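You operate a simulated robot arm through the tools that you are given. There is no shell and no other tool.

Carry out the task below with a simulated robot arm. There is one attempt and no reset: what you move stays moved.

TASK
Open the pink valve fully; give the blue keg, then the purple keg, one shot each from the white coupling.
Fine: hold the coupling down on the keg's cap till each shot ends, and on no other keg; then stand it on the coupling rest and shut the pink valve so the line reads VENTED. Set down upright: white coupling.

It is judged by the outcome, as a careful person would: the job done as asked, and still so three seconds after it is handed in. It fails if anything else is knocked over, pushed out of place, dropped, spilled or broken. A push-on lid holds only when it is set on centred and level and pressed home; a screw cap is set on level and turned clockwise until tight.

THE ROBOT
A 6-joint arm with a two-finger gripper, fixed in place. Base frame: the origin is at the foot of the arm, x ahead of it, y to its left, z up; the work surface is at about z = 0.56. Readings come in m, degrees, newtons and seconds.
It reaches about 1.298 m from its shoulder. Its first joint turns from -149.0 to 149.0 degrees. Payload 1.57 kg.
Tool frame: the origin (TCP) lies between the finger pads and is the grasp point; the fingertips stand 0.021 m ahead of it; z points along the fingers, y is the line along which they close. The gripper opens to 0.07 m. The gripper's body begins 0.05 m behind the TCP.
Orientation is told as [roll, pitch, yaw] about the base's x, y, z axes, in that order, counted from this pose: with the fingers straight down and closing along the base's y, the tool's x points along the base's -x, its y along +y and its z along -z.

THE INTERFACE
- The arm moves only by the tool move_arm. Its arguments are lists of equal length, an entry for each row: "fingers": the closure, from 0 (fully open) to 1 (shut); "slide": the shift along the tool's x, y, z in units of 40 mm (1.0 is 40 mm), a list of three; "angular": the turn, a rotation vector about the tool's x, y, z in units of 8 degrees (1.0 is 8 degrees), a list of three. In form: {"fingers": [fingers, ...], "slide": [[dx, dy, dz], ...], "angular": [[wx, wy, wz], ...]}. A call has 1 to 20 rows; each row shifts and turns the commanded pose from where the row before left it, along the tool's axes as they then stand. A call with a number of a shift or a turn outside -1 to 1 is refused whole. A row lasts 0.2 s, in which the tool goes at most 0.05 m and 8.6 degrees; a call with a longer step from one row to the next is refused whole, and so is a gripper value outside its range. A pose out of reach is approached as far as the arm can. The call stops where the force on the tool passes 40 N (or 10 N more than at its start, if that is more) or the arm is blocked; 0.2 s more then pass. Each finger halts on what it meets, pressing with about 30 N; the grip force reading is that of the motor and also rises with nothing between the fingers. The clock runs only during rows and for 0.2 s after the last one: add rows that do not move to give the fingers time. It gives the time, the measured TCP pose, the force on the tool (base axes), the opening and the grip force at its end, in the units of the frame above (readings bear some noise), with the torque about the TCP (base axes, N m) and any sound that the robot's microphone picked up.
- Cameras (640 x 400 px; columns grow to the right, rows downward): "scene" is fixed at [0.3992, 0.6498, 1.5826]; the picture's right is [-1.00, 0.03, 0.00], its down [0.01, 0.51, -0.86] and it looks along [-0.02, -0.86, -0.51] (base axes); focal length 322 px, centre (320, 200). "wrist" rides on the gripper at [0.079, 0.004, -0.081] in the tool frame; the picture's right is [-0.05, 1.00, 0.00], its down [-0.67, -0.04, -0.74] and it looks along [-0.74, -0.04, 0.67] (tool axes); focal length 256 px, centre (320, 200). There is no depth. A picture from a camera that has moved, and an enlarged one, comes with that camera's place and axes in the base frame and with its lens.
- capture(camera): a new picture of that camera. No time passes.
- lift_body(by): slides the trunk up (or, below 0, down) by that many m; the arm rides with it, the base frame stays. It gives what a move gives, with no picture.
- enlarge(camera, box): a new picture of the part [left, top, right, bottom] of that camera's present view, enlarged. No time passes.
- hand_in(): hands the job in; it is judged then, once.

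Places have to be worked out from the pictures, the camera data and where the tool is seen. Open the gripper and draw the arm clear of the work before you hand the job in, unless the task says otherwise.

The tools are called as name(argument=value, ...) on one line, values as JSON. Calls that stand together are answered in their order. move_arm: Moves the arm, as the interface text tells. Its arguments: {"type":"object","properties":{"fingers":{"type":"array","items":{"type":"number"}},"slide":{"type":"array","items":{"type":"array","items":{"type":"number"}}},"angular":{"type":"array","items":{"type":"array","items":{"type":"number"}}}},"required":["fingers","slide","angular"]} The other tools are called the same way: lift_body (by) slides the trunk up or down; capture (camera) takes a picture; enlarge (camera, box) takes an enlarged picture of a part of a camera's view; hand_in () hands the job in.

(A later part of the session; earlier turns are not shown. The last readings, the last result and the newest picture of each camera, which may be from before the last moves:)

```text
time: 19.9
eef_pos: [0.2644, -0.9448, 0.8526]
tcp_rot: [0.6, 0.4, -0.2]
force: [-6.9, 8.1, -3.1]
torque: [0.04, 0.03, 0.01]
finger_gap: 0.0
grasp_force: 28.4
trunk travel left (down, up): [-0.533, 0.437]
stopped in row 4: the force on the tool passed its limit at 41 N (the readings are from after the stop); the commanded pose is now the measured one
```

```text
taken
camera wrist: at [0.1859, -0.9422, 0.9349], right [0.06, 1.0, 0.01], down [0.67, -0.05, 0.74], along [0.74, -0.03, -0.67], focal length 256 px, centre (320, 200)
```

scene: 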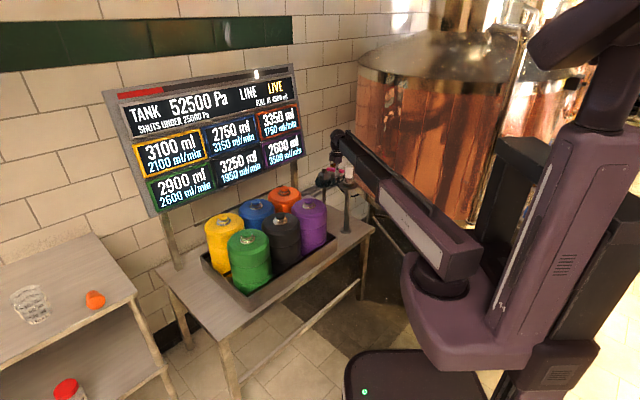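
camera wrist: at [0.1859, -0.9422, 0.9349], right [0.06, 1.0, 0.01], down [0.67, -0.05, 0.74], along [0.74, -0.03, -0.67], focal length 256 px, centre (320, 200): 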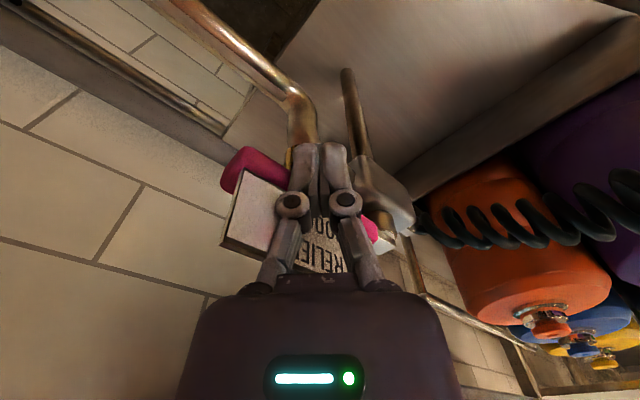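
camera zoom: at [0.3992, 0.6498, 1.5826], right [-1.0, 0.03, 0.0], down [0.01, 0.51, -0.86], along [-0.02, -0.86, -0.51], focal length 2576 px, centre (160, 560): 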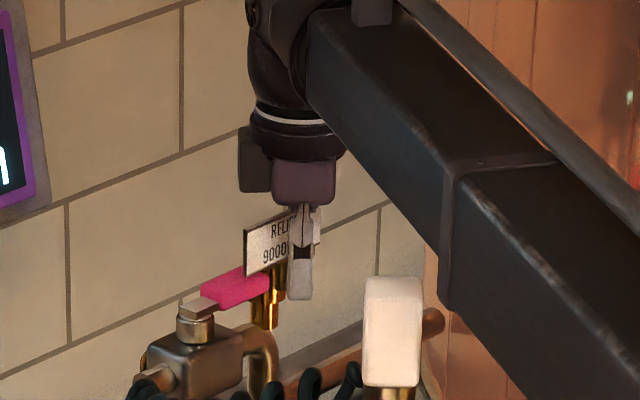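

The reaction points square to the lever at ~90° from its shut position, so this looks like the full-open stop. I back away, rise, and look to verify.

move_arm(fingers=[1, 1, 1], slide=[[0.35, 0.35, 0], [0.45, 0.45, 0], [0, 0, 0]], angular=[[0, 0, 0], [0, 0, 0], [0, 0, 0]])

lift_body(by=0.12)

capture(camera="wrist")

capture(camera="scene")

enlarge(camera="scene", box=[310, 140, 360, 190])

```text
time: 20.7
eef_pos: [0.2336, -0.9138, 0.8514]
tcp_rot: [0.5, 0.3, -0.1]
force: [-0.1, 0.7, -0.4]
torque: [0.03, 0.0, 0.0]
finger_gap: 0.0
grasp_force: 28.6
trunk travel left (down, up): [-0.533, 0.437]
```

```text
time: 22.2
eef_pos: [0.2339, -0.9134, 0.971]
tcp_rot: [0.4, 0.3, -0.2]
force: [0.5, 1.1, 0.2]
torque: [-0.01, 0.01, 0.03]
finger_gap: 0.0
grasp_force: 28.6
trunk travel left (down, up): [-0.653, 0.317]
```

```text
taken
camera wrist: at [0.1552, -0.9115, 1.054], right [0.06, 1.0, 0.01], down [0.67, -0.04, 0.74], along [0.74, -0.03, -0.67], focal length 256 px, centre (320, 200)
```

wrist: 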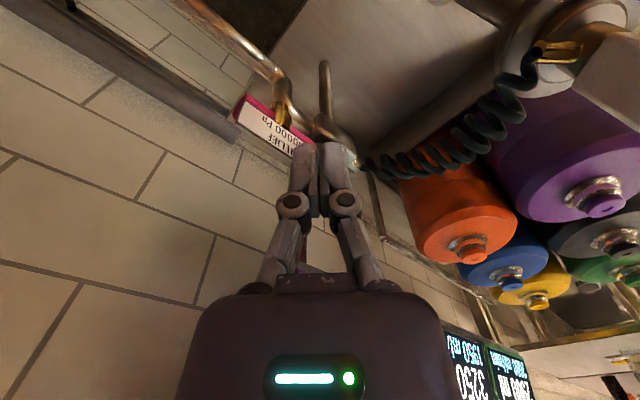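

```text
taken
```

scene: 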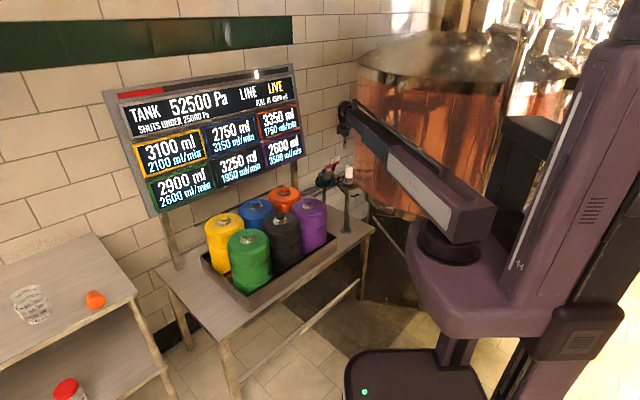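

```text
8.00 times, centred on (335, 165) of scene
camera zoom: at [0.3992, 0.6498, 1.5826], right [-1.0, 0.03, 0.0], down [0.01, 0.51, -0.86], along [-0.02, -0.86, -0.51], focal length 2576 px, centre (200, 480)
```

zoom: 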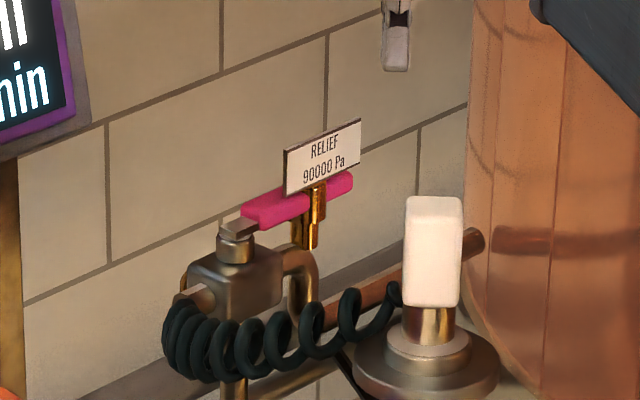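

LINE reads LIVE and the lever lies along the pipe. I zoom the wrist view to verify the lever's angle against the pipe axis.

enlarge(camera="wrist", box=[220, 60, 400, 180])

enlarge(camera="scene", box=[100, 60, 310, 210])

```text
3.33 times, centred on (310, 120) of wrist
camera zoom: at [0.1552, -0.9115, 1.054], right [0.06, 1.0, 0.01], down [0.67, -0.04, 0.74], along [0.74, -0.03, -0.67], focal length 853 px, centre (353, 467)
```

zoom: 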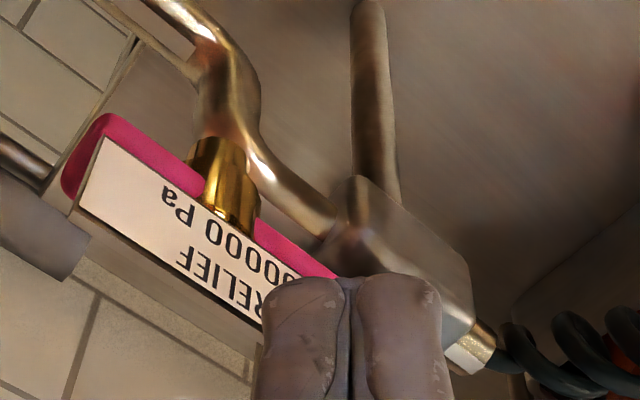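

```text
2.67 times, centred on (205, 135) of scene
camera zoom: at [0.3992, 0.6498, 1.5826], right [-1.0, 0.03, 0.0], down [0.01, 0.51, -0.86], along [-0.02, -0.86, -0.51], focal length 859 px, centre (627, 373)
```

zoom: 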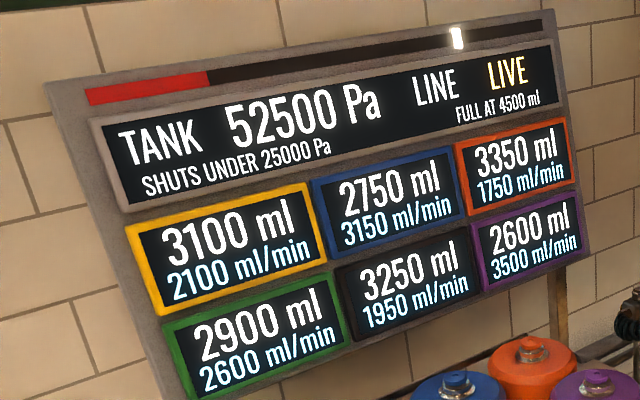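

The lever is parallel to the pipe and hard against its stop, so the valve is fully open. Next I raise to clear the coupling, open the gripper, and go above the coupling, estimated at (0.225,-0.729), top z≈0.94.

lift_body(by=0.09)

move_arm(fingers=[0, 0, 0, 0, 0, 0], slide=[[0.05, 0.9, 0], [0.05, 0.9, 0], [0.05, 0.9, 0], [0.05, 0.9, 0], [0.05, 0.9, 0], [0, 0, 0]], angular=[[0.05, -0.037, -0.025], [0, 0, 0], [0, 0, 0], [0, 0, 0], [0, 0, 0], [0, 0, 0]])

capture(camera="wrist")

enlarge(camera="scene", box=[310, 110, 390, 190])

```text
time: 23.4
eef_pos: [0.2345, -0.9139, 1.0622]
tcp_rot: [0.5, 0.2, -0.1]
force: [-0.3, 0.1, -0.1]
torque: [0.0, -0.01, -0.01]
finger_gap: 0.0
grasp_force: 28.8
trunk travel left (down, up): [-0.743, 0.227]
```

```text
time: 24.8
eef_pos: [0.2237, -0.7356, 1.0617]
tcp_rot: [0.1, 0.0, 0.1]
force: [0.1, -0.2, 0.7]
torque: [0.04, -0.02, 0.0]
finger_gap: 0.0699
grasp_force: 0.0
trunk travel left (down, up): [-0.743, 0.227]
```

```text
taken
camera wrist: at [0.1444, -0.7326, 1.1436], right [0.05, 1.0, 0.0], down [0.67, -0.04, 0.74], along [0.74, -0.04, -0.67], focal length 256 px, centre (320, 200)
```

wrist: 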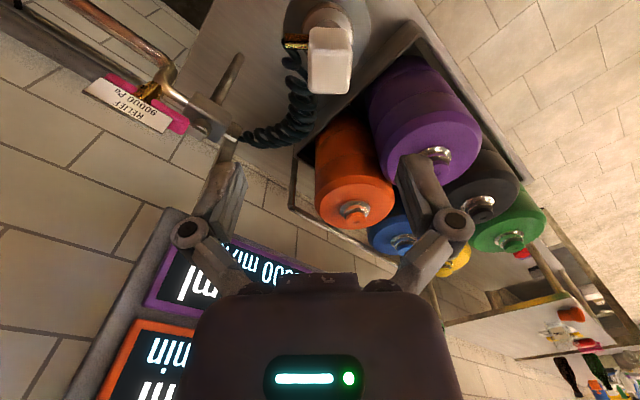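

```text
5.00 times, centred on (350, 150) of scene
camera zoom: at [0.3992, 0.6498, 1.5826], right [-1.0, 0.03, 0.0], down [0.01, 0.51, -0.86], along [-0.02, -0.86, -0.51], focal length 1610 px, centre (170, 450)
```

zoom: 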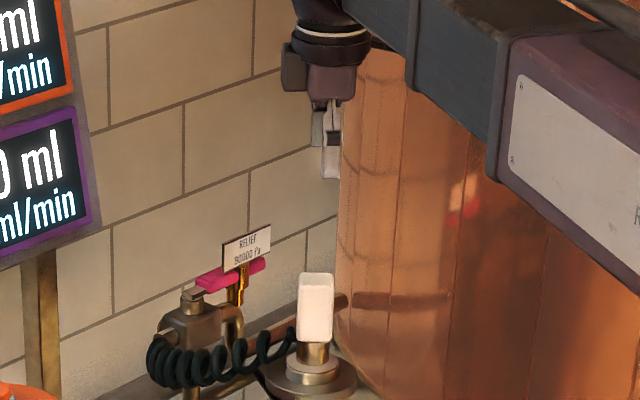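

I zoom on the coupling to fix its position and yaw.

enlarge(camera="wrist", box=[270, 0, 390, 110])

```text
3.64 times, centred on (330, 55) of wrist
camera zoom: at [0.1444, -0.7326, 1.1436], right [0.05, 1.0, 0.0], down [0.67, -0.04, 0.74], along [0.74, -0.04, -0.67], focal length 931 px, centre (284, 727)
```

zoom: 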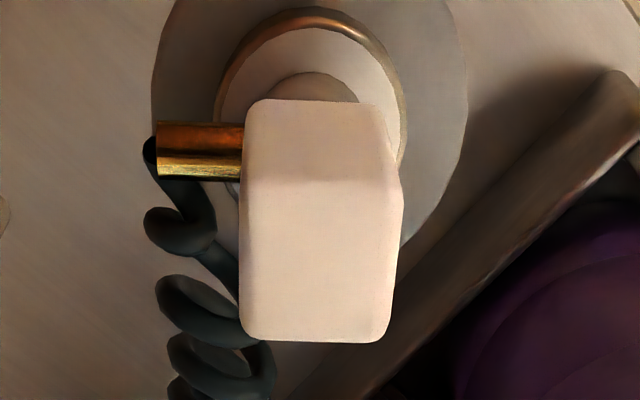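

The coupling's block is ~3.3 cm square, centred at (0.223,-0.7286), top z=0.94, yawed about -5.5°; its barb (z≈0.868) points to -y. I align the gripper with it and lower partway to check.

move_arm(fingers=[0, 0], slide=[[0.01, 0.175, 0], [0, 0, 0]], angular=[[0, 0, 0.69], [0, 0, 0]])

lift_body(by=-0.09)

capture(camera="wrist")

enlarge(camera="scene", box=[310, 110, 390, 190])

```text
time: 25.4
eef_pos: [0.2229, -0.7291, 1.0611]
tcp_rot: [0.1, 0.1, -5.6]
force: [0.2, -0.1, 0.6]
torque: [-0.01, -0.02, -0.01]
finger_gap: 0.0703
grasp_force: 0.1
trunk travel left (down, up): [-0.743, 0.227]
```

```text
time: 26.7
eef_pos: [0.2226, -0.7282, 0.9722]
tcp_rot: [0.2, 0.0, -5.4]
force: [0.7, -0.1, -0.4]
torque: [0.02, -0.01, 0.01]
finger_gap: 0.0698
grasp_force: 0.1
trunk travel left (down, up): [-0.653, 0.317]
```

```text
taken
camera wrist: at [0.1445, -0.7177, 1.0538], right [0.15, 0.99, 0.0], down [0.66, -0.1, 0.74], along [0.74, -0.11, -0.67], focal length 256 px, centre (320, 200)
```

wrist: 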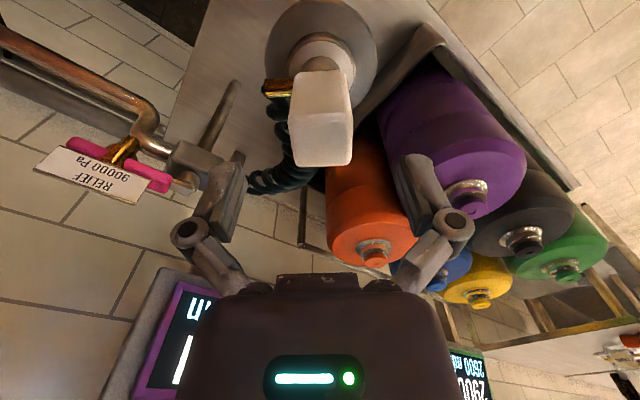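

```text
5.00 times, centred on (350, 150) of scene
camera zoom: at [0.3992, 0.6498, 1.5826], right [-1.0, 0.03, 0.0], down [0.01, 0.51, -0.86], along [-0.02, -0.86, -0.51], focal length 1610 px, centre (170, 450)
```

zoom: 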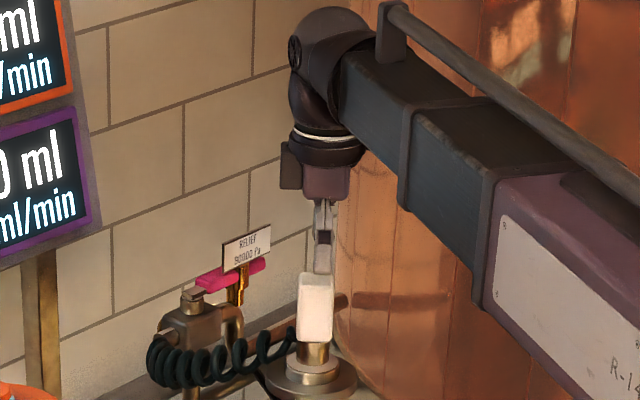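

The block is centred between the fingers in both directions. I lower 0.06 m to grip height (TCP z≈0.912, above the barb) and close.

lift_body(by=-0.06)

capture(camera="wrist")

```text
time: 27.7
eef_pos: [0.2224, -0.7288, 0.9124]
tcp_rot: [0.1, 0.1, -5.4]
force: [-0.3, -0.1, 0.2]
torque: [0.01, -0.01, -0.01]
finger_gap: 0.0697
grasp_force: 0.1
trunk travel left (down, up): [-0.593, 0.377]
```

```text
taken
camera wrist: at [0.1445, -0.7178, 0.9938], right [0.15, 0.99, 0.0], down [0.66, -0.1, 0.74], along [0.74, -0.11, -0.67], focal length 256 px, centre (320, 200)
```

wrist: 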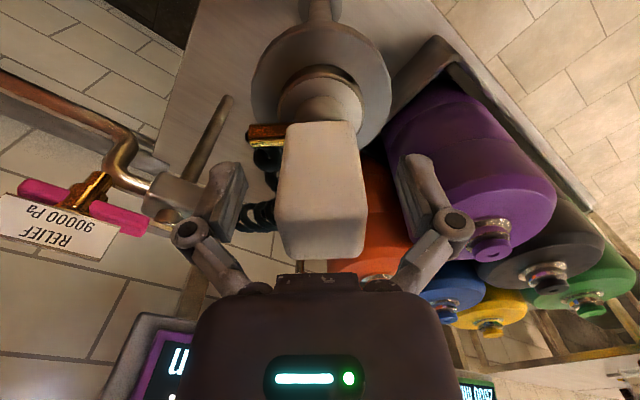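

The block sits between the fingers with the barb below fingertip level. I close the gripper.

move_arm(fingers=[0.4, 0.7, 1, 1, 1], slide=[[0, 0, 0], [0, 0, 0], [0, 0, 0], [0, 0, 0], [0, 0, 0]], angular=[[0, 0, 0], [0, 0, 0], [0, 0, 0], [0, 0, 0], [0, 0, 0]])

capture(camera="wrist")

```text
time: 28.9
eef_pos: [0.222, -0.7288, 0.9122]
tcp_rot: [0.2, -0.1, -5.4]
force: [-0.1, 2.4, 3.9]
torque: [0.01, -0.02, 0.0]
finger_gap: 0.0336
grasp_force: 31.0
trunk travel left (down, up): [-0.593, 0.377]
```

```text
taken
camera wrist: at [0.1445, -0.7173, 0.9941], right [0.15, 0.99, 0.0], down [0.66, -0.1, 0.74], along [0.74, -0.11, -0.67], focal length 256 px, centre (320, 200)
```

wrist: 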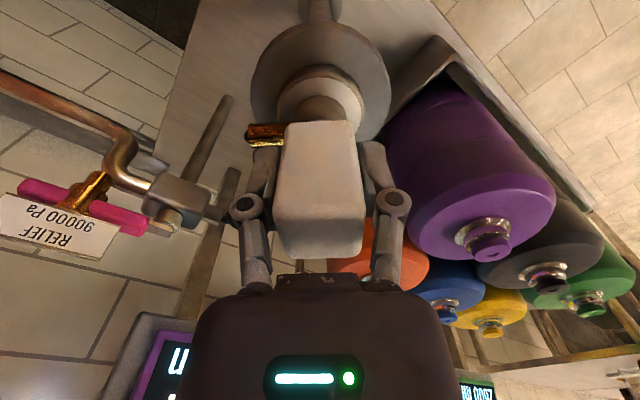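

Gripped at 33.6 mm. I lift slowly off the rest and check that it comes free cleanly.

lift_body(by=0.05)

enlarge(camera="scene", box=[310, 110, 390, 190])

capture(camera="wrist")

```text
time: 29.8
eef_pos: [0.2226, -0.7309, 0.9607]
tcp_rot: [0.1, 0.0, -5.4]
force: [-0.2, -0.8, -2.1]
torque: [0.02, -0.03, 0.01]
finger_gap: 0.0337
grasp_force: 30.3
trunk travel left (down, up): [-0.643, 0.327]
```

```text
5.00 times, centred on (350, 150) of scene
camera zoom: at [0.3992, 0.6498, 1.5826], right [-1.0, 0.03, 0.0], down [0.01, 0.51, -0.86], along [-0.02, -0.86, -0.51], focal length 1610 px, centre (170, 450)
```

zoom: 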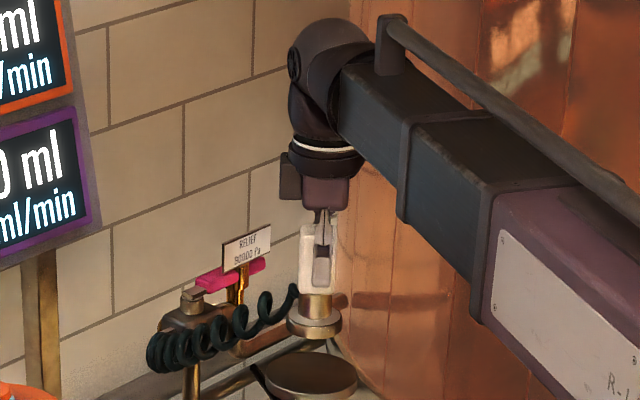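

```text
taken
camera wrist: at [0.1445, -0.7181, 1.0435], right [0.15, 0.99, 0.0], down [0.66, -0.1, 0.74], along [0.74, -0.11, -0.67], focal length 256 px, centre (320, 200)
```

wrist: 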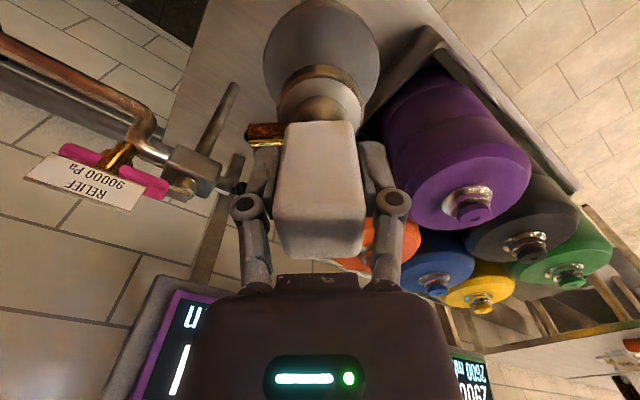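

The coupling is free, upright, with its skirt bottom about 0.13 m below TCP... I raise another 0.08 m and zoom on the keg caps to locate them.

lift_body(by=0.08)

capture(camera="wrist")

enlarge(camera="wrist", box=[380, 100, 560, 300])

enlarge(camera="scene", box=[230, 180, 330, 240])

```text
time: 31.0
eef_pos: [0.2234, -0.7295, 1.0416]
tcp_rot: [0.1, 0.0, -5.4]
force: [-0.5, 0.8, -3.0]
torque: [0.01, -0.03, -0.02]
finger_gap: 0.0335
grasp_force: 30.1
trunk travel left (down, up): [-0.723, 0.247]
```

```text
taken
camera wrist: at [0.1445, -0.718, 1.1235], right [0.15, 0.99, 0.0], down [0.66, -0.1, 0.74], along [0.74, -0.11, -0.67], focal length 256 px, centre (320, 200)
```

wrist: 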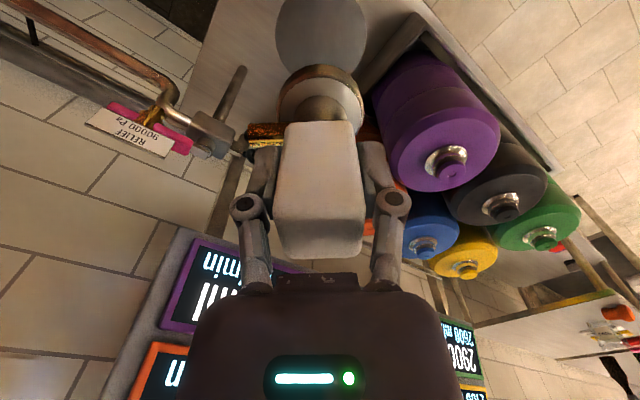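

```text
2.00 times, centred on (470, 200) of wrist
camera zoom: at [0.1445, -0.718, 1.1235], right [0.15, 0.99, 0.0], down [0.66, -0.1, 0.74], along [0.74, -0.11, -0.67], focal length 512 px, centre (20, 200)
```

zoom: 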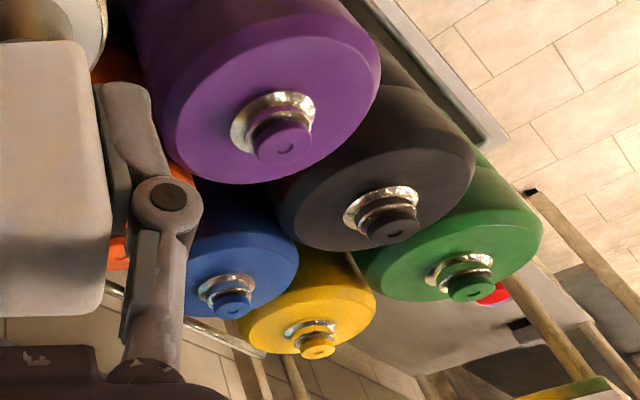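

```text
6.40 times, centred on (280, 210) of scene
camera zoom: at [0.3992, 0.6498, 1.5826], right [-1.0, 0.03, 0.0], down [0.01, 0.51, -0.86], along [-0.02, -0.86, -0.51], focal length 2061 px, centre (576, 136)
```

zoom: 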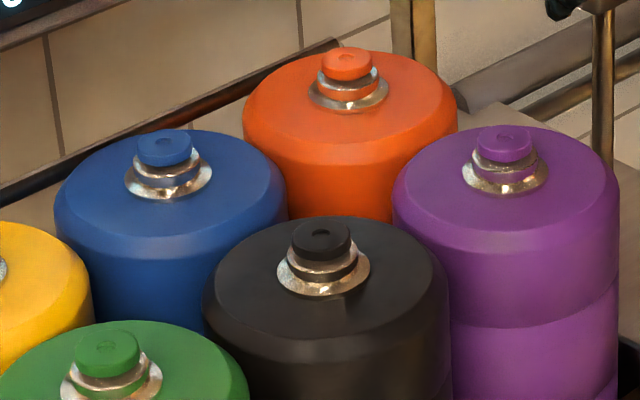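

I estimate cap tops at z≈0.85: purple near (0.42,-0.568), blue near (0.645,-0.57). With the coupling's bottom ~10 cm above the caps I start toward blue, stopping halfway to check the hose and view.

move_arm(fingers=[1, 1, 1, 1, 1, 1, 1, 1], slide=[[-0.5, 0.25, 0], [-0.8, 0.4, 0], [-0.9, 0.45, 0], [-0.9, 0.45, 0], [-0.9, 0.45, 0], [-0.8, 0.4, 0], [-0.5, 0.25, 0], [0, 0, 0]], angular=[[0, 0, 0], [0, 0, 0], [0, 0, 0], [0, 0, 0], [0, 0, 0], [0, 0, 0], [0, 0, 0], [0, 0, 0]])

capture(camera="wrist")

capture(camera="scene")

```text
time: 32.8
eef_pos: [0.443, -0.6443, 1.0421]
tcp_rot: [0.1, 0.1, -5.4]
force: [0.3, 0.1, -1.3]
torque: [0.0, 0.03, 0.02]
finger_gap: 0.0336
grasp_force: 29.7
trunk travel left (down, up): [-0.723, 0.247]
```

```text
taken
camera wrist: at [0.3644, -0.6324, 1.1236], right [0.15, 0.99, 0.0], down [0.66, -0.1, 0.74], along [0.74, -0.11, -0.67], focal length 256 px, centre (320, 200)
```

wrist: 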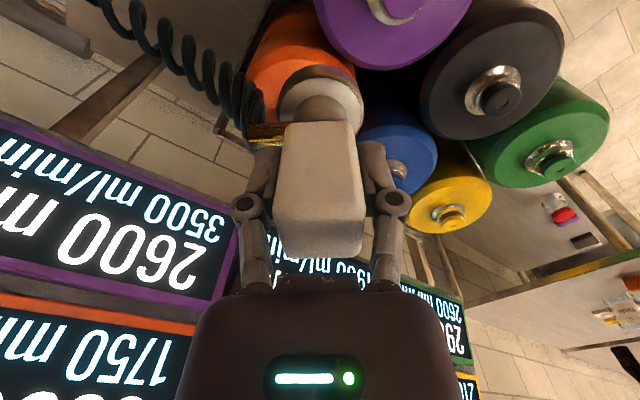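

```text
taken
```

scene: 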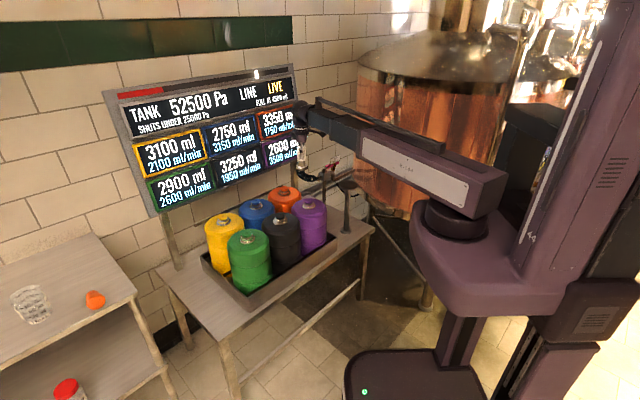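

The hose trails freely. Blue, black, green and yellow caps are in view; I zoom in to fix their positions.

enlarge(camera="wrist", box=[360, 0, 600, 240])

enlarge(camera="scene", box=[190, 120, 350, 240])

```text
1.67 times, centred on (480, 120) of wrist
camera zoom: at [0.3644, -0.6324, 1.1236], right [0.15, 0.99, 0.0], down [0.66, -0.1, 0.74], along [0.74, -0.11, -0.67], focal length 427 px, centre (53, 333)
```

zoom: 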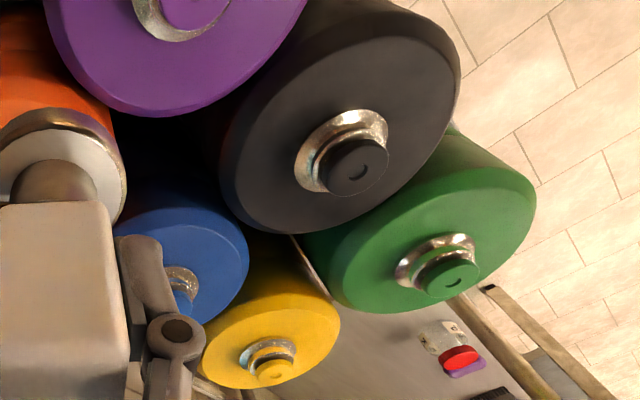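

```text
3.33 times, centred on (270, 180) of scene
camera zoom: at [0.3992, 0.6498, 1.5826], right [-1.0, 0.03, 0.0], down [0.01, 0.51, -0.86], along [-0.02, -0.86, -0.51], focal length 1073 px, centre (487, 267)
```

zoom: 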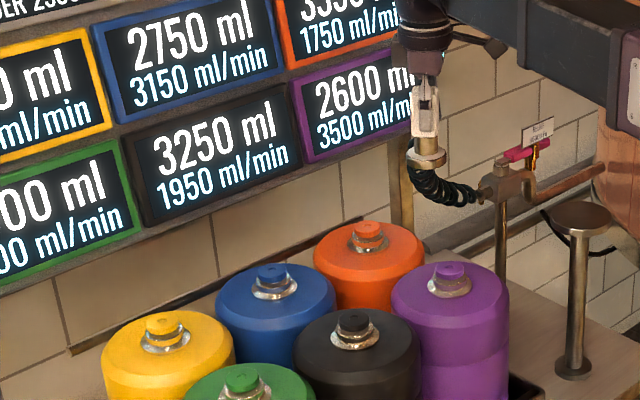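

Combining both wrist views gives black cap (0.5355,-0.445), blue (0.649,-0.5595), purple (0.421,-0.5616), tops z≈0.84, a consistent square lattice. I move above blue.

move_arm(fingers=[1, 1, 1, 1, 1, 1, 1, 1], slide=[[-0.53, 0.28, 0], [-0.82, 0.4325, 0], [-0.82, 0.4325, 0], [-0.82, 0.4325, 0], [-0.82, 0.4325, 0], [-0.7, 0.37, 0], [-0.42, 0.2175, 0], [0, 0, 0]], angular=[[0, 0, 0], [0, 0, 0], [0, 0, 0], [0, 0, 0], [0, 0, 0], [0, 0, 0], [0, 0, 0], [0, 0, 0]])

capture(camera="wrist")

capture(camera="scene")

enlarge(camera="wrist", box=[240, 0, 400, 150])

enlarge(camera="scene", box=[190, 120, 350, 240])

```text
time: 34.6
eef_pos: [0.6526, -0.5599, 1.0422]
tcp_rot: [0.2, 0.1, -5.5]
force: [0.3, 0.1, -2.2]
torque: [-0.04, 0.01, 0.01]
finger_gap: 0.0332
grasp_force: 30.1
trunk travel left (down, up): [-0.723, 0.247]
```

```text
taken
camera wrist: at [0.573, -0.5481, 1.1236], right [0.15, 0.99, 0.0], down [0.66, -0.1, 0.74], along [0.74, -0.11, -0.67], focal length 256 px, centre (320, 200)
```

wrist: 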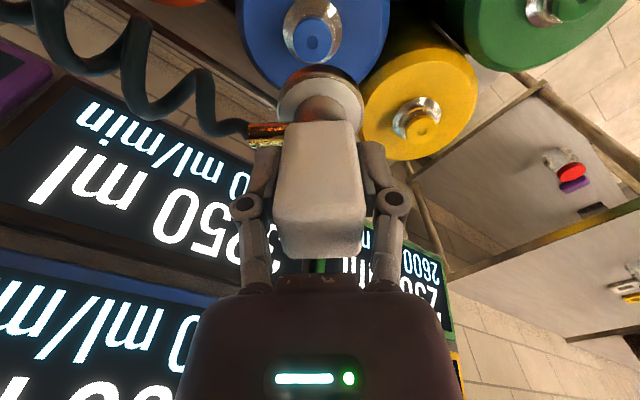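

```text
taken
```

scene: 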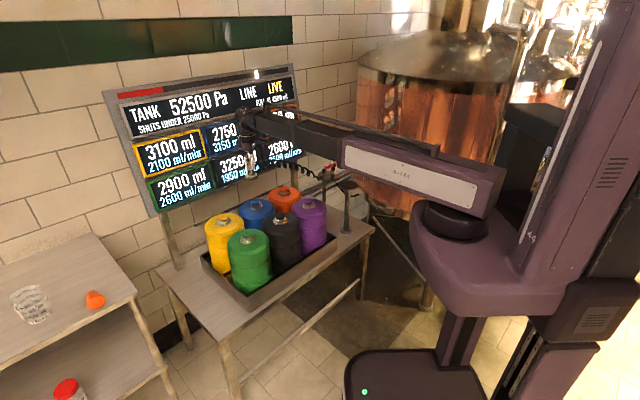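

```text
2.67 times, centred on (320, 75) of wrist
camera zoom: at [0.573, -0.5481, 1.1236], right [0.15, 0.99, 0.0], down [0.66, -0.1, 0.74], along [0.74, -0.11, -0.67], focal length 683 px, centre (320, 533)
```

zoom: 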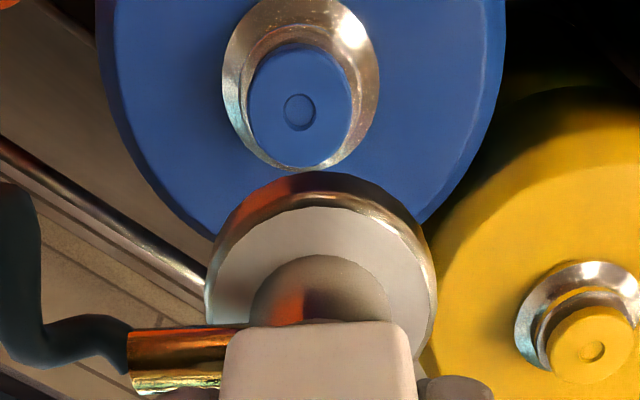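

```text
3.33 times, centred on (270, 180) of scene
camera zoom: at [0.3992, 0.6498, 1.5826], right [-1.0, 0.03, 0.0], down [0.01, 0.51, -0.86], along [-0.02, -0.86, -0.51], focal length 1073 px, centre (487, 267)
```

zoom: 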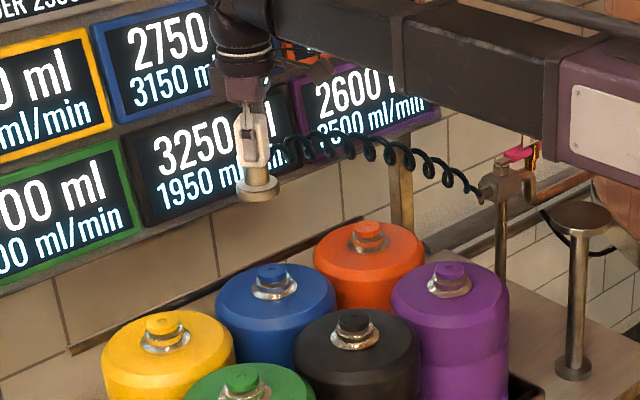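

Blue's cap centre works out to (0.654,-0.567), top z≈0.836; the coupling's skirt bottom is ~0.065 m below TCP. I shift 7 mm and lower 0.08 m to refine the alignment.

move_arm(fingers=[1, 1], slide=[[-0.05, -0.175, 0], [0, 0, 0]], angular=[[0, 0, 0], [0, 0, 0]])

lift_body(by=-0.08)

enlarge(camera="wrist", box=[240, 0, 400, 150])

enlarge(camera="scene", box=[220, 150, 300, 220])

```text
time: 35.2
eef_pos: [0.6526, -0.5665, 1.0416]
tcp_rot: [0.1, 0.1, -5.5]
force: [-0.2, 0.5, -1.8]
torque: [-0.01, -0.04, 0.0]
finger_gap: 0.0335
grasp_force: 30.1
trunk travel left (down, up): [-0.723, 0.247]
```

```text
time: 36.3
eef_pos: [0.6517, -0.566, 0.9612]
tcp_rot: [0.1, 0.1, -5.4]
force: [1.1, 0.1, -2.3]
torque: [0.0, -0.01, -0.02]
finger_gap: 0.0336
grasp_force: 29.7
trunk travel left (down, up): [-0.643, 0.327]
```

```text
2.67 times, centred on (320, 75) of wrist
camera zoom: at [0.5741, -0.5554, 1.0437], right [0.15, 0.99, 0.0], down [0.66, -0.1, 0.74], along [0.74, -0.11, -0.67], focal length 683 px, centre (320, 533)
```

zoom: 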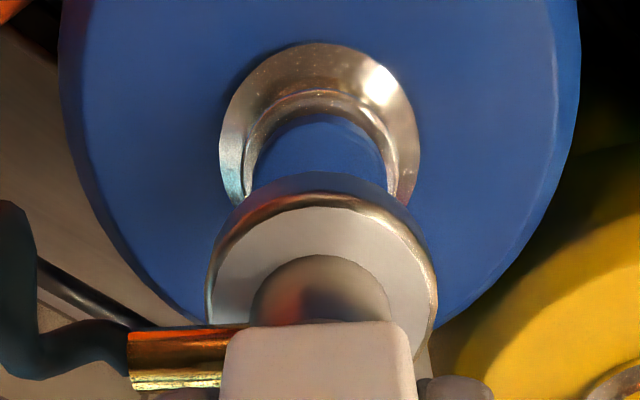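

```text
5.71 times, centred on (260, 185) of scene
camera zoom: at [0.3992, 0.6498, 1.5826], right [-1.0, 0.03, 0.0], down [0.01, 0.51, -0.86], along [-0.02, -0.86, -0.51], focal length 1840 px, centre (663, 286)
```

zoom: 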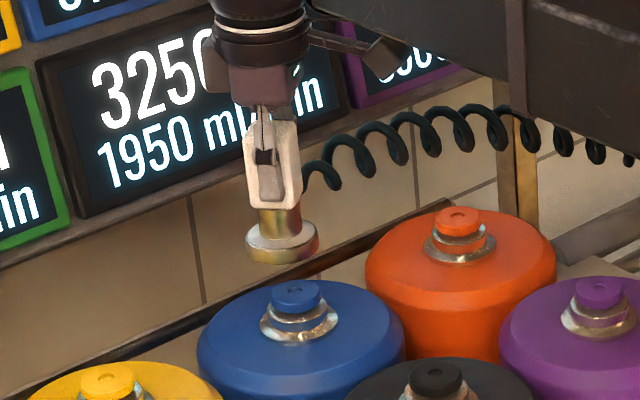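

Lateral (y) alignment is good in the wrist view; in x the two cameras differ by a few mm, so I shift -2 mm and lower until just above the knob to compare directly.

move_arm(fingers=[1, 1], slide=[[0.05, 0, 0], [0, 0, 0]], angular=[[0, 0, 0], [0, 0, 0]])

lift_body(by=-0.035)

enlarge(camera="wrist", box=[240, 0, 400, 150])

enlarge(camera="scene", box=[230, 170, 290, 220])

```text
time: 36.9
eef_pos: [0.6506, -0.566, 0.9614]
tcp_rot: [0.1, 0.1, -5.4]
force: [-0.7, -0.7, -2.4]
torque: [-0.05, -0.02, 0.01]
finger_gap: 0.0335
grasp_force: 30.0
trunk travel left (down, up): [-0.643, 0.327]
```

```text
time: 37.7
eef_pos: [0.6494, -0.5654, 0.9267]
tcp_rot: [0.1, 0.1, -5.4]
force: [0.0, -0.3, -1.0]
torque: [-0.01, 0.02, -0.01]
finger_gap: 0.0336
grasp_force: 29.7
trunk travel left (down, up): [-0.608, 0.362]
```

```text
2.67 times, centred on (320, 75) of wrist
camera zoom: at [0.5722, -0.5552, 1.0086], right [0.15, 0.99, 0.0], down [0.66, -0.1, 0.74], along [0.74, -0.11, -0.67], focal length 683 px, centre (320, 533)
```

zoom: 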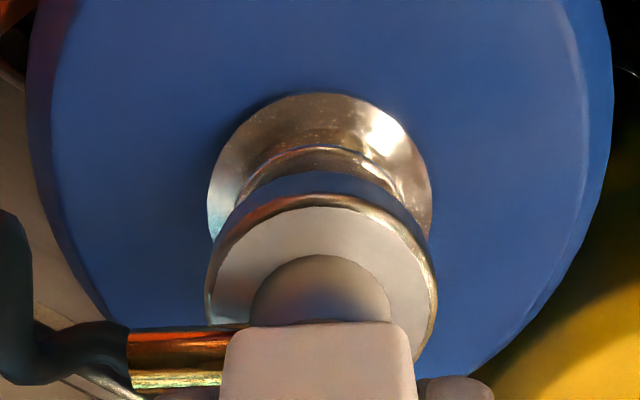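

```text
8.00 times, centred on (260, 195) of scene
camera zoom: at [0.3992, 0.6498, 1.5826], right [-1.0, 0.03, 0.0], down [0.01, 0.51, -0.86], along [-0.02, -0.86, -0.51], focal length 2576 px, centre (800, 240)
```

zoom: 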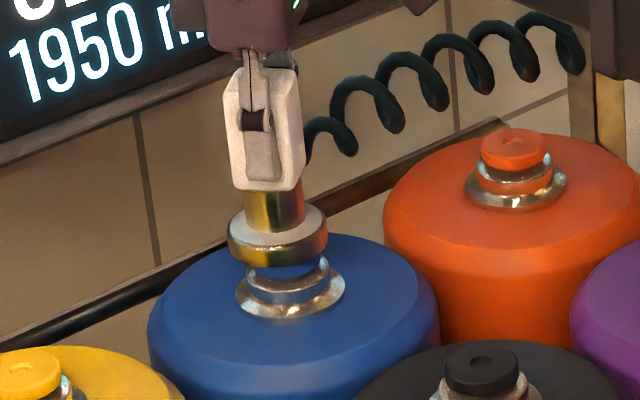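

The skirt is within ~1–2 mm of centred over blue's ring in both views. I lower in small steps, watching the vertical force and the display.

lift_body(by=-0.012)

lift_body(by=-0.006)

enlarge(camera="scene", box=[230, 170, 290, 220])

```text
time: 38.3
eef_pos: [0.6503, -0.5661, 0.9157]
tcp_rot: [0.1, 0.2, -5.4]
force: [1.0, -2.3, 4.3]
torque: [-0.07, -0.09, 0.0]
finger_gap: 0.0336
grasp_force: 30.0
trunk travel left (down, up): [-0.596, 0.374]
```

```text
time: 38.9
eef_pos: [0.6504, -0.5664, 0.9111]
tcp_rot: [-0.1, -0.2, -5.4]
force: [4.1, -4.6, 31.2]
torque: [-0.21, -0.15, 0.0]
finger_gap: 0.0336
grasp_force: 30.2
trunk travel left (down, up): [-0.59, 0.38]
```

```text
8.00 times, centred on (260, 195) of scene
camera zoom: at [0.3992, 0.6498, 1.5826], right [-1.0, 0.03, 0.0], down [0.01, 0.51, -0.86], along [-0.02, -0.86, -0.51], focal length 2576 px, centre (800, 240)
```

zoom: 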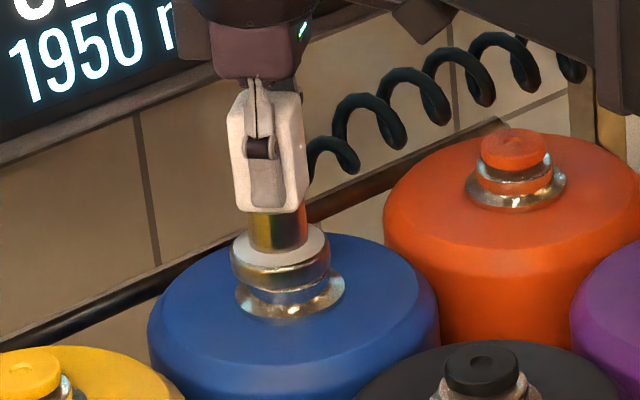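

Contact: the coupling now presses with ~31 N. I check the display.

capture(camera="scene")

capture(camera="wrist")

enlarge(camera="scene", box=[100, 60, 310, 210])

```text
taken
```

scene: 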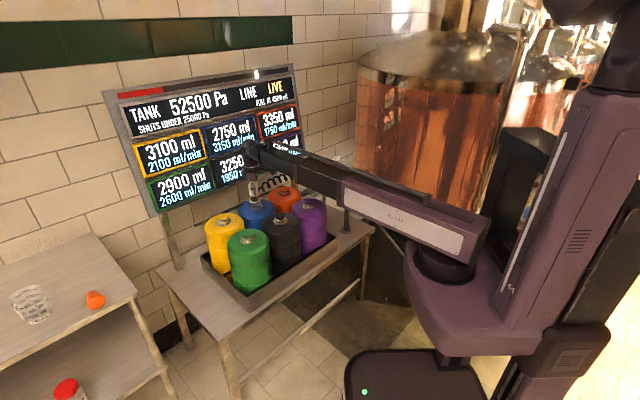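

```text
taken
camera wrist: at [0.571, -0.5544, 0.9926], right [0.15, 0.99, 0.0], down [0.66, -0.1, 0.75], along [0.74, -0.11, -0.67], focal length 256 px, centre (320, 200)
```

wrist: 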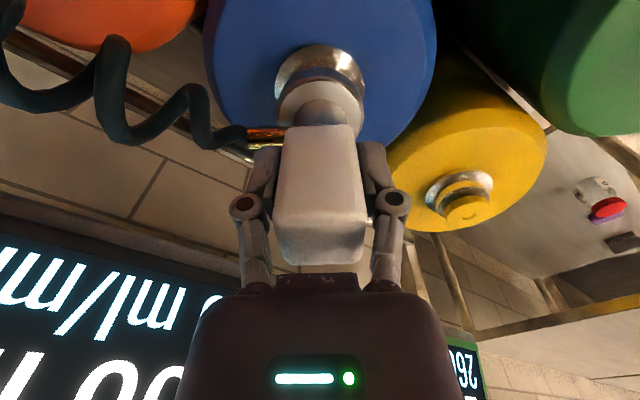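

```text
2.67 times, centred on (205, 135) of scene
camera zoom: at [0.3992, 0.6498, 1.5826], right [-1.0, 0.03, 0.0], down [0.01, 0.51, -0.86], along [-0.02, -0.86, -0.51], focal length 859 px, centre (627, 373)
```

zoom: 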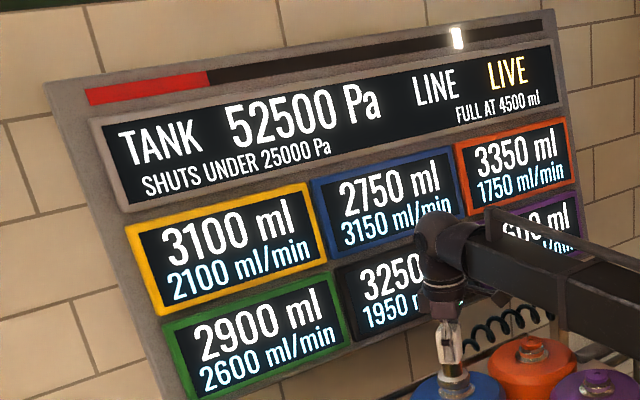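

Blue still reads 2750 ml right after contact; I hold still for a second to see if a shot begins.

move_arm(fingers=[1, 1, 1, 1], slide=[[0, 0, 0], [0, 0, 0], [0, 0, 0], [0, 0, 0]], angular=[[0, 0, 0], [0, 0, 0], [0, 0, 0], [0, 0, 0]])

enlarge(camera="scene", box=[100, 60, 310, 210])

```text
time: 39.9
eef_pos: [0.6497, -0.5654, 0.911]
tcp_rot: [0.1, -0.1, -5.3]
force: [4.7, -6.1, 31.0]
torque: [-0.24, -0.17, -0.02]
finger_gap: 0.0337
grasp_force: 29.8
trunk travel left (down, up): [-0.59, 0.38]
```

```text
2.67 times, centred on (205, 135) of scene
camera zoom: at [0.3992, 0.6498, 1.5826], right [-1.0, 0.03, 0.0], down [0.01, 0.51, -0.86], along [-0.02, -0.86, -0.51], focal length 859 px, centre (627, 373)
```

zoom: 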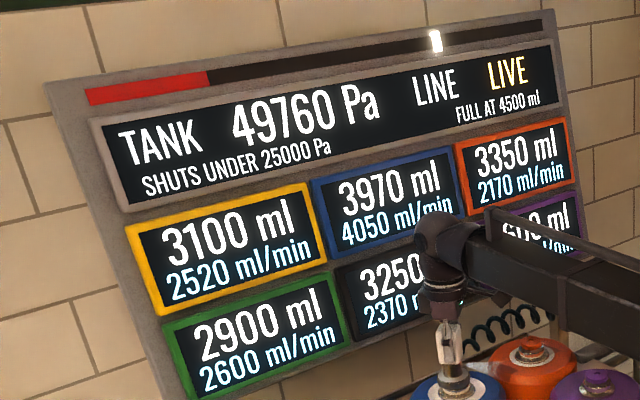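

Blue jumped to 3970 ml and the tank fell to 49760 Pa, so the shot has started; I hold for the shortest possible step and check whether the figure is still moving.

move_arm(fingers=[1], slide=[[0, 0, 0]], angular=[[0, 0, 0]])

enlarge(camera="scene", box=[100, 60, 310, 210])

```text
time: 40.3
eef_pos: [0.6485, -0.5636, 0.912]
tcp_rot: [0.0, 0.0, -5.4]
force: [3.6, -5.1, 30.7]
torque: [-0.14, -0.11, 0.01]
finger_gap: 0.034
grasp_force: 30.8
trunk travel left (down, up): [-0.59, 0.38]
```

```text
2.67 times, centred on (205, 135) of scene
camera zoom: at [0.3992, 0.6498, 1.5826], right [-1.0, 0.03, 0.0], down [0.01, 0.51, -0.86], along [-0.02, -0.86, -0.51], focal length 859 px, centre (627, 373)
```

zoom: 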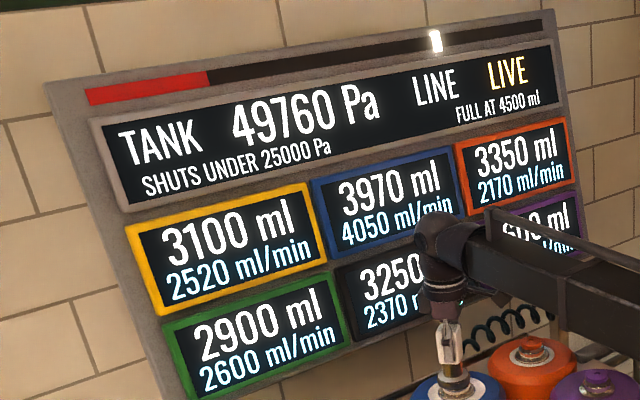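

The figure is steady at 3970 ml and 49760 Pa: blue's shot has ended. I lift straight up off the cap.

lift_body(by=0.13)

capture(camera="scene")

enlarge(camera="scene", box=[100, 60, 310, 210])

capture(camera="wrist")

```text
time: 41.9
eef_pos: [0.6509, -0.5665, 1.0384]
tcp_rot: [0.1, 0.1, -5.5]
force: [0.6, 1.0, -1.9]
torque: [-0.05, -0.01, 0.01]
finger_gap: 0.0336
grasp_force: 29.6
trunk travel left (down, up): [-0.72, 0.25]
```

```text
taken
```

scene: 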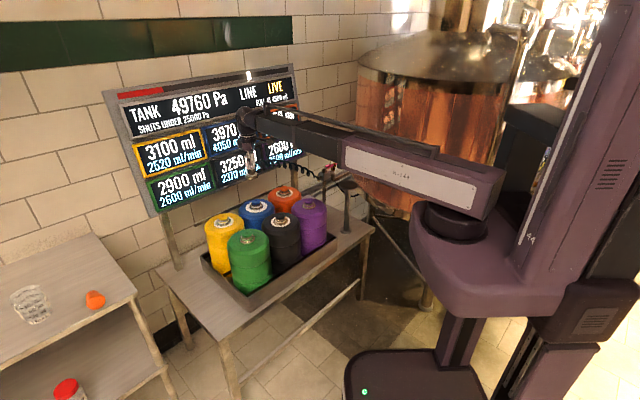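

```text
2.67 times, centred on (205, 135) of scene
camera zoom: at [0.3992, 0.6498, 1.5826], right [-1.0, 0.03, 0.0], down [0.01, 0.51, -0.86], along [-0.02, -0.86, -0.51], focal length 859 px, centre (627, 373)
```

zoom: 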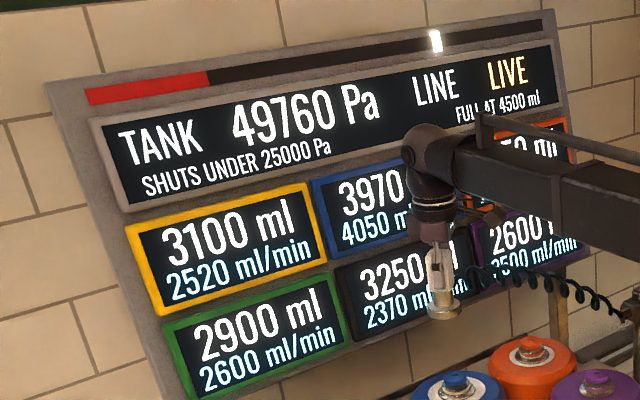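

```text
taken
camera wrist: at [0.5723, -0.5553, 1.1205], right [0.15, 0.99, 0.0], down [0.66, -0.1, 0.74], along [0.74, -0.11, -0.67], focal length 256 px, centre (320, 200)
```

wrist: 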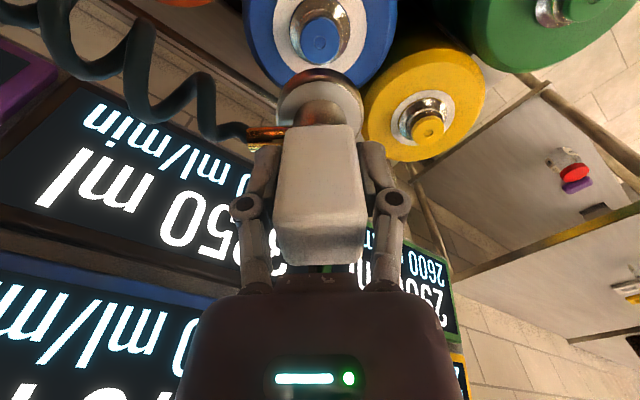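

Blue is done (3970 ml). I record where a correctly-seated cap's knob appears in the wrist view at this height, to copy that alignment for purple.

enlarge(camera="wrist", box=[240, 0, 400, 150])

```text
2.67 times, centred on (320, 75) of wrist
camera zoom: at [0.5723, -0.5553, 1.1205], right [0.15, 0.99, 0.0], down [0.66, -0.1, 0.74], along [0.74, -0.11, -0.67], focal length 683 px, centre (320, 533)
```

zoom: 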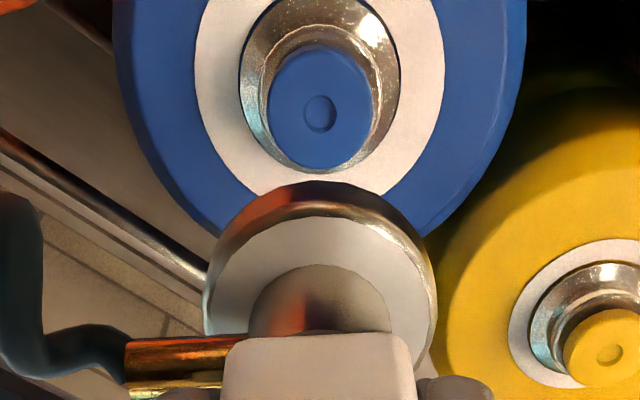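

The aligned knob's dimple sits at zoom pixel (320,113). I now travel at this height to above purple, near (0.423,-0.567), and compare.

move_arm(fingers=[1, 1, 1, 1, 1, 1, 1, 1, 1], slide=[[0.5, -0.048, 0], [0.81, -0.078, 0], [0.81, -0.078, 0], [0.81, -0.078, 0], [0.81, -0.078, 0], [0.81, -0.078, 0], [0.7, -0.067, 0], [0.42, -0.04, 0], [0, 0, 0]], angular=[[0, 0, 0], [0, 0, 0], [0, 0, 0], [0, 0, 0], [0, 0, 0], [0, 0, 0], [0, 0, 0], [0, 0, 0], [0, 0, 0]])

enlarge(camera="wrist", box=[240, 0, 400, 150])

capture(camera="scene")

capture(camera="wrist")

```text
time: 43.9
eef_pos: [0.4227, -0.5666, 1.0378]
tcp_rot: [0.1, 0.0, -5.4]
force: [-0.4, 0.3, -2.4]
torque: [0.03, 0.02, 0.01]
finger_gap: 0.0337
grasp_force: 29.5
trunk travel left (down, up): [-0.72, 0.25]
```

```text
2.67 times, centred on (320, 75) of wrist
camera zoom: at [0.3454, -0.5551, 1.1206], right [0.15, 0.99, 0.0], down [0.66, -0.1, 0.74], along [0.74, -0.11, -0.67], focal length 683 px, centre (320, 533)
```

zoom: 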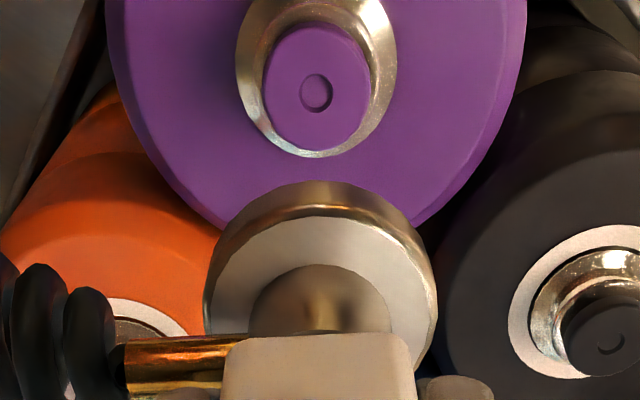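

```text
taken
```

scene: 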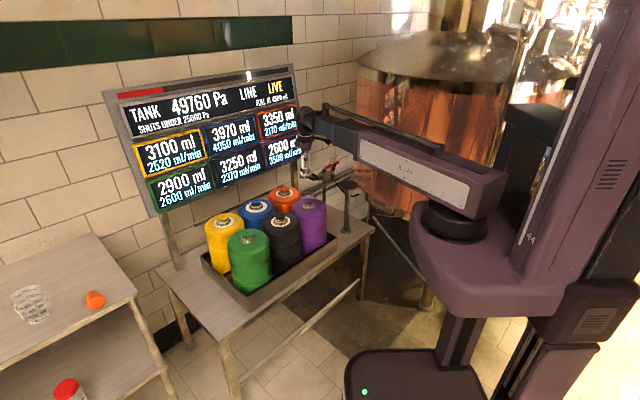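

```text
taken
camera wrist: at [0.3454, -0.5551, 1.1206], right [0.15, 0.99, 0.0], down [0.66, -0.1, 0.74], along [0.74, -0.11, -0.67], focal length 256 px, centre (320, 200)
```

wrist: 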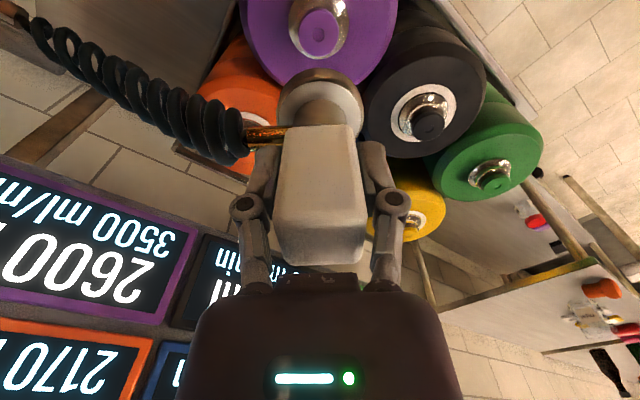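

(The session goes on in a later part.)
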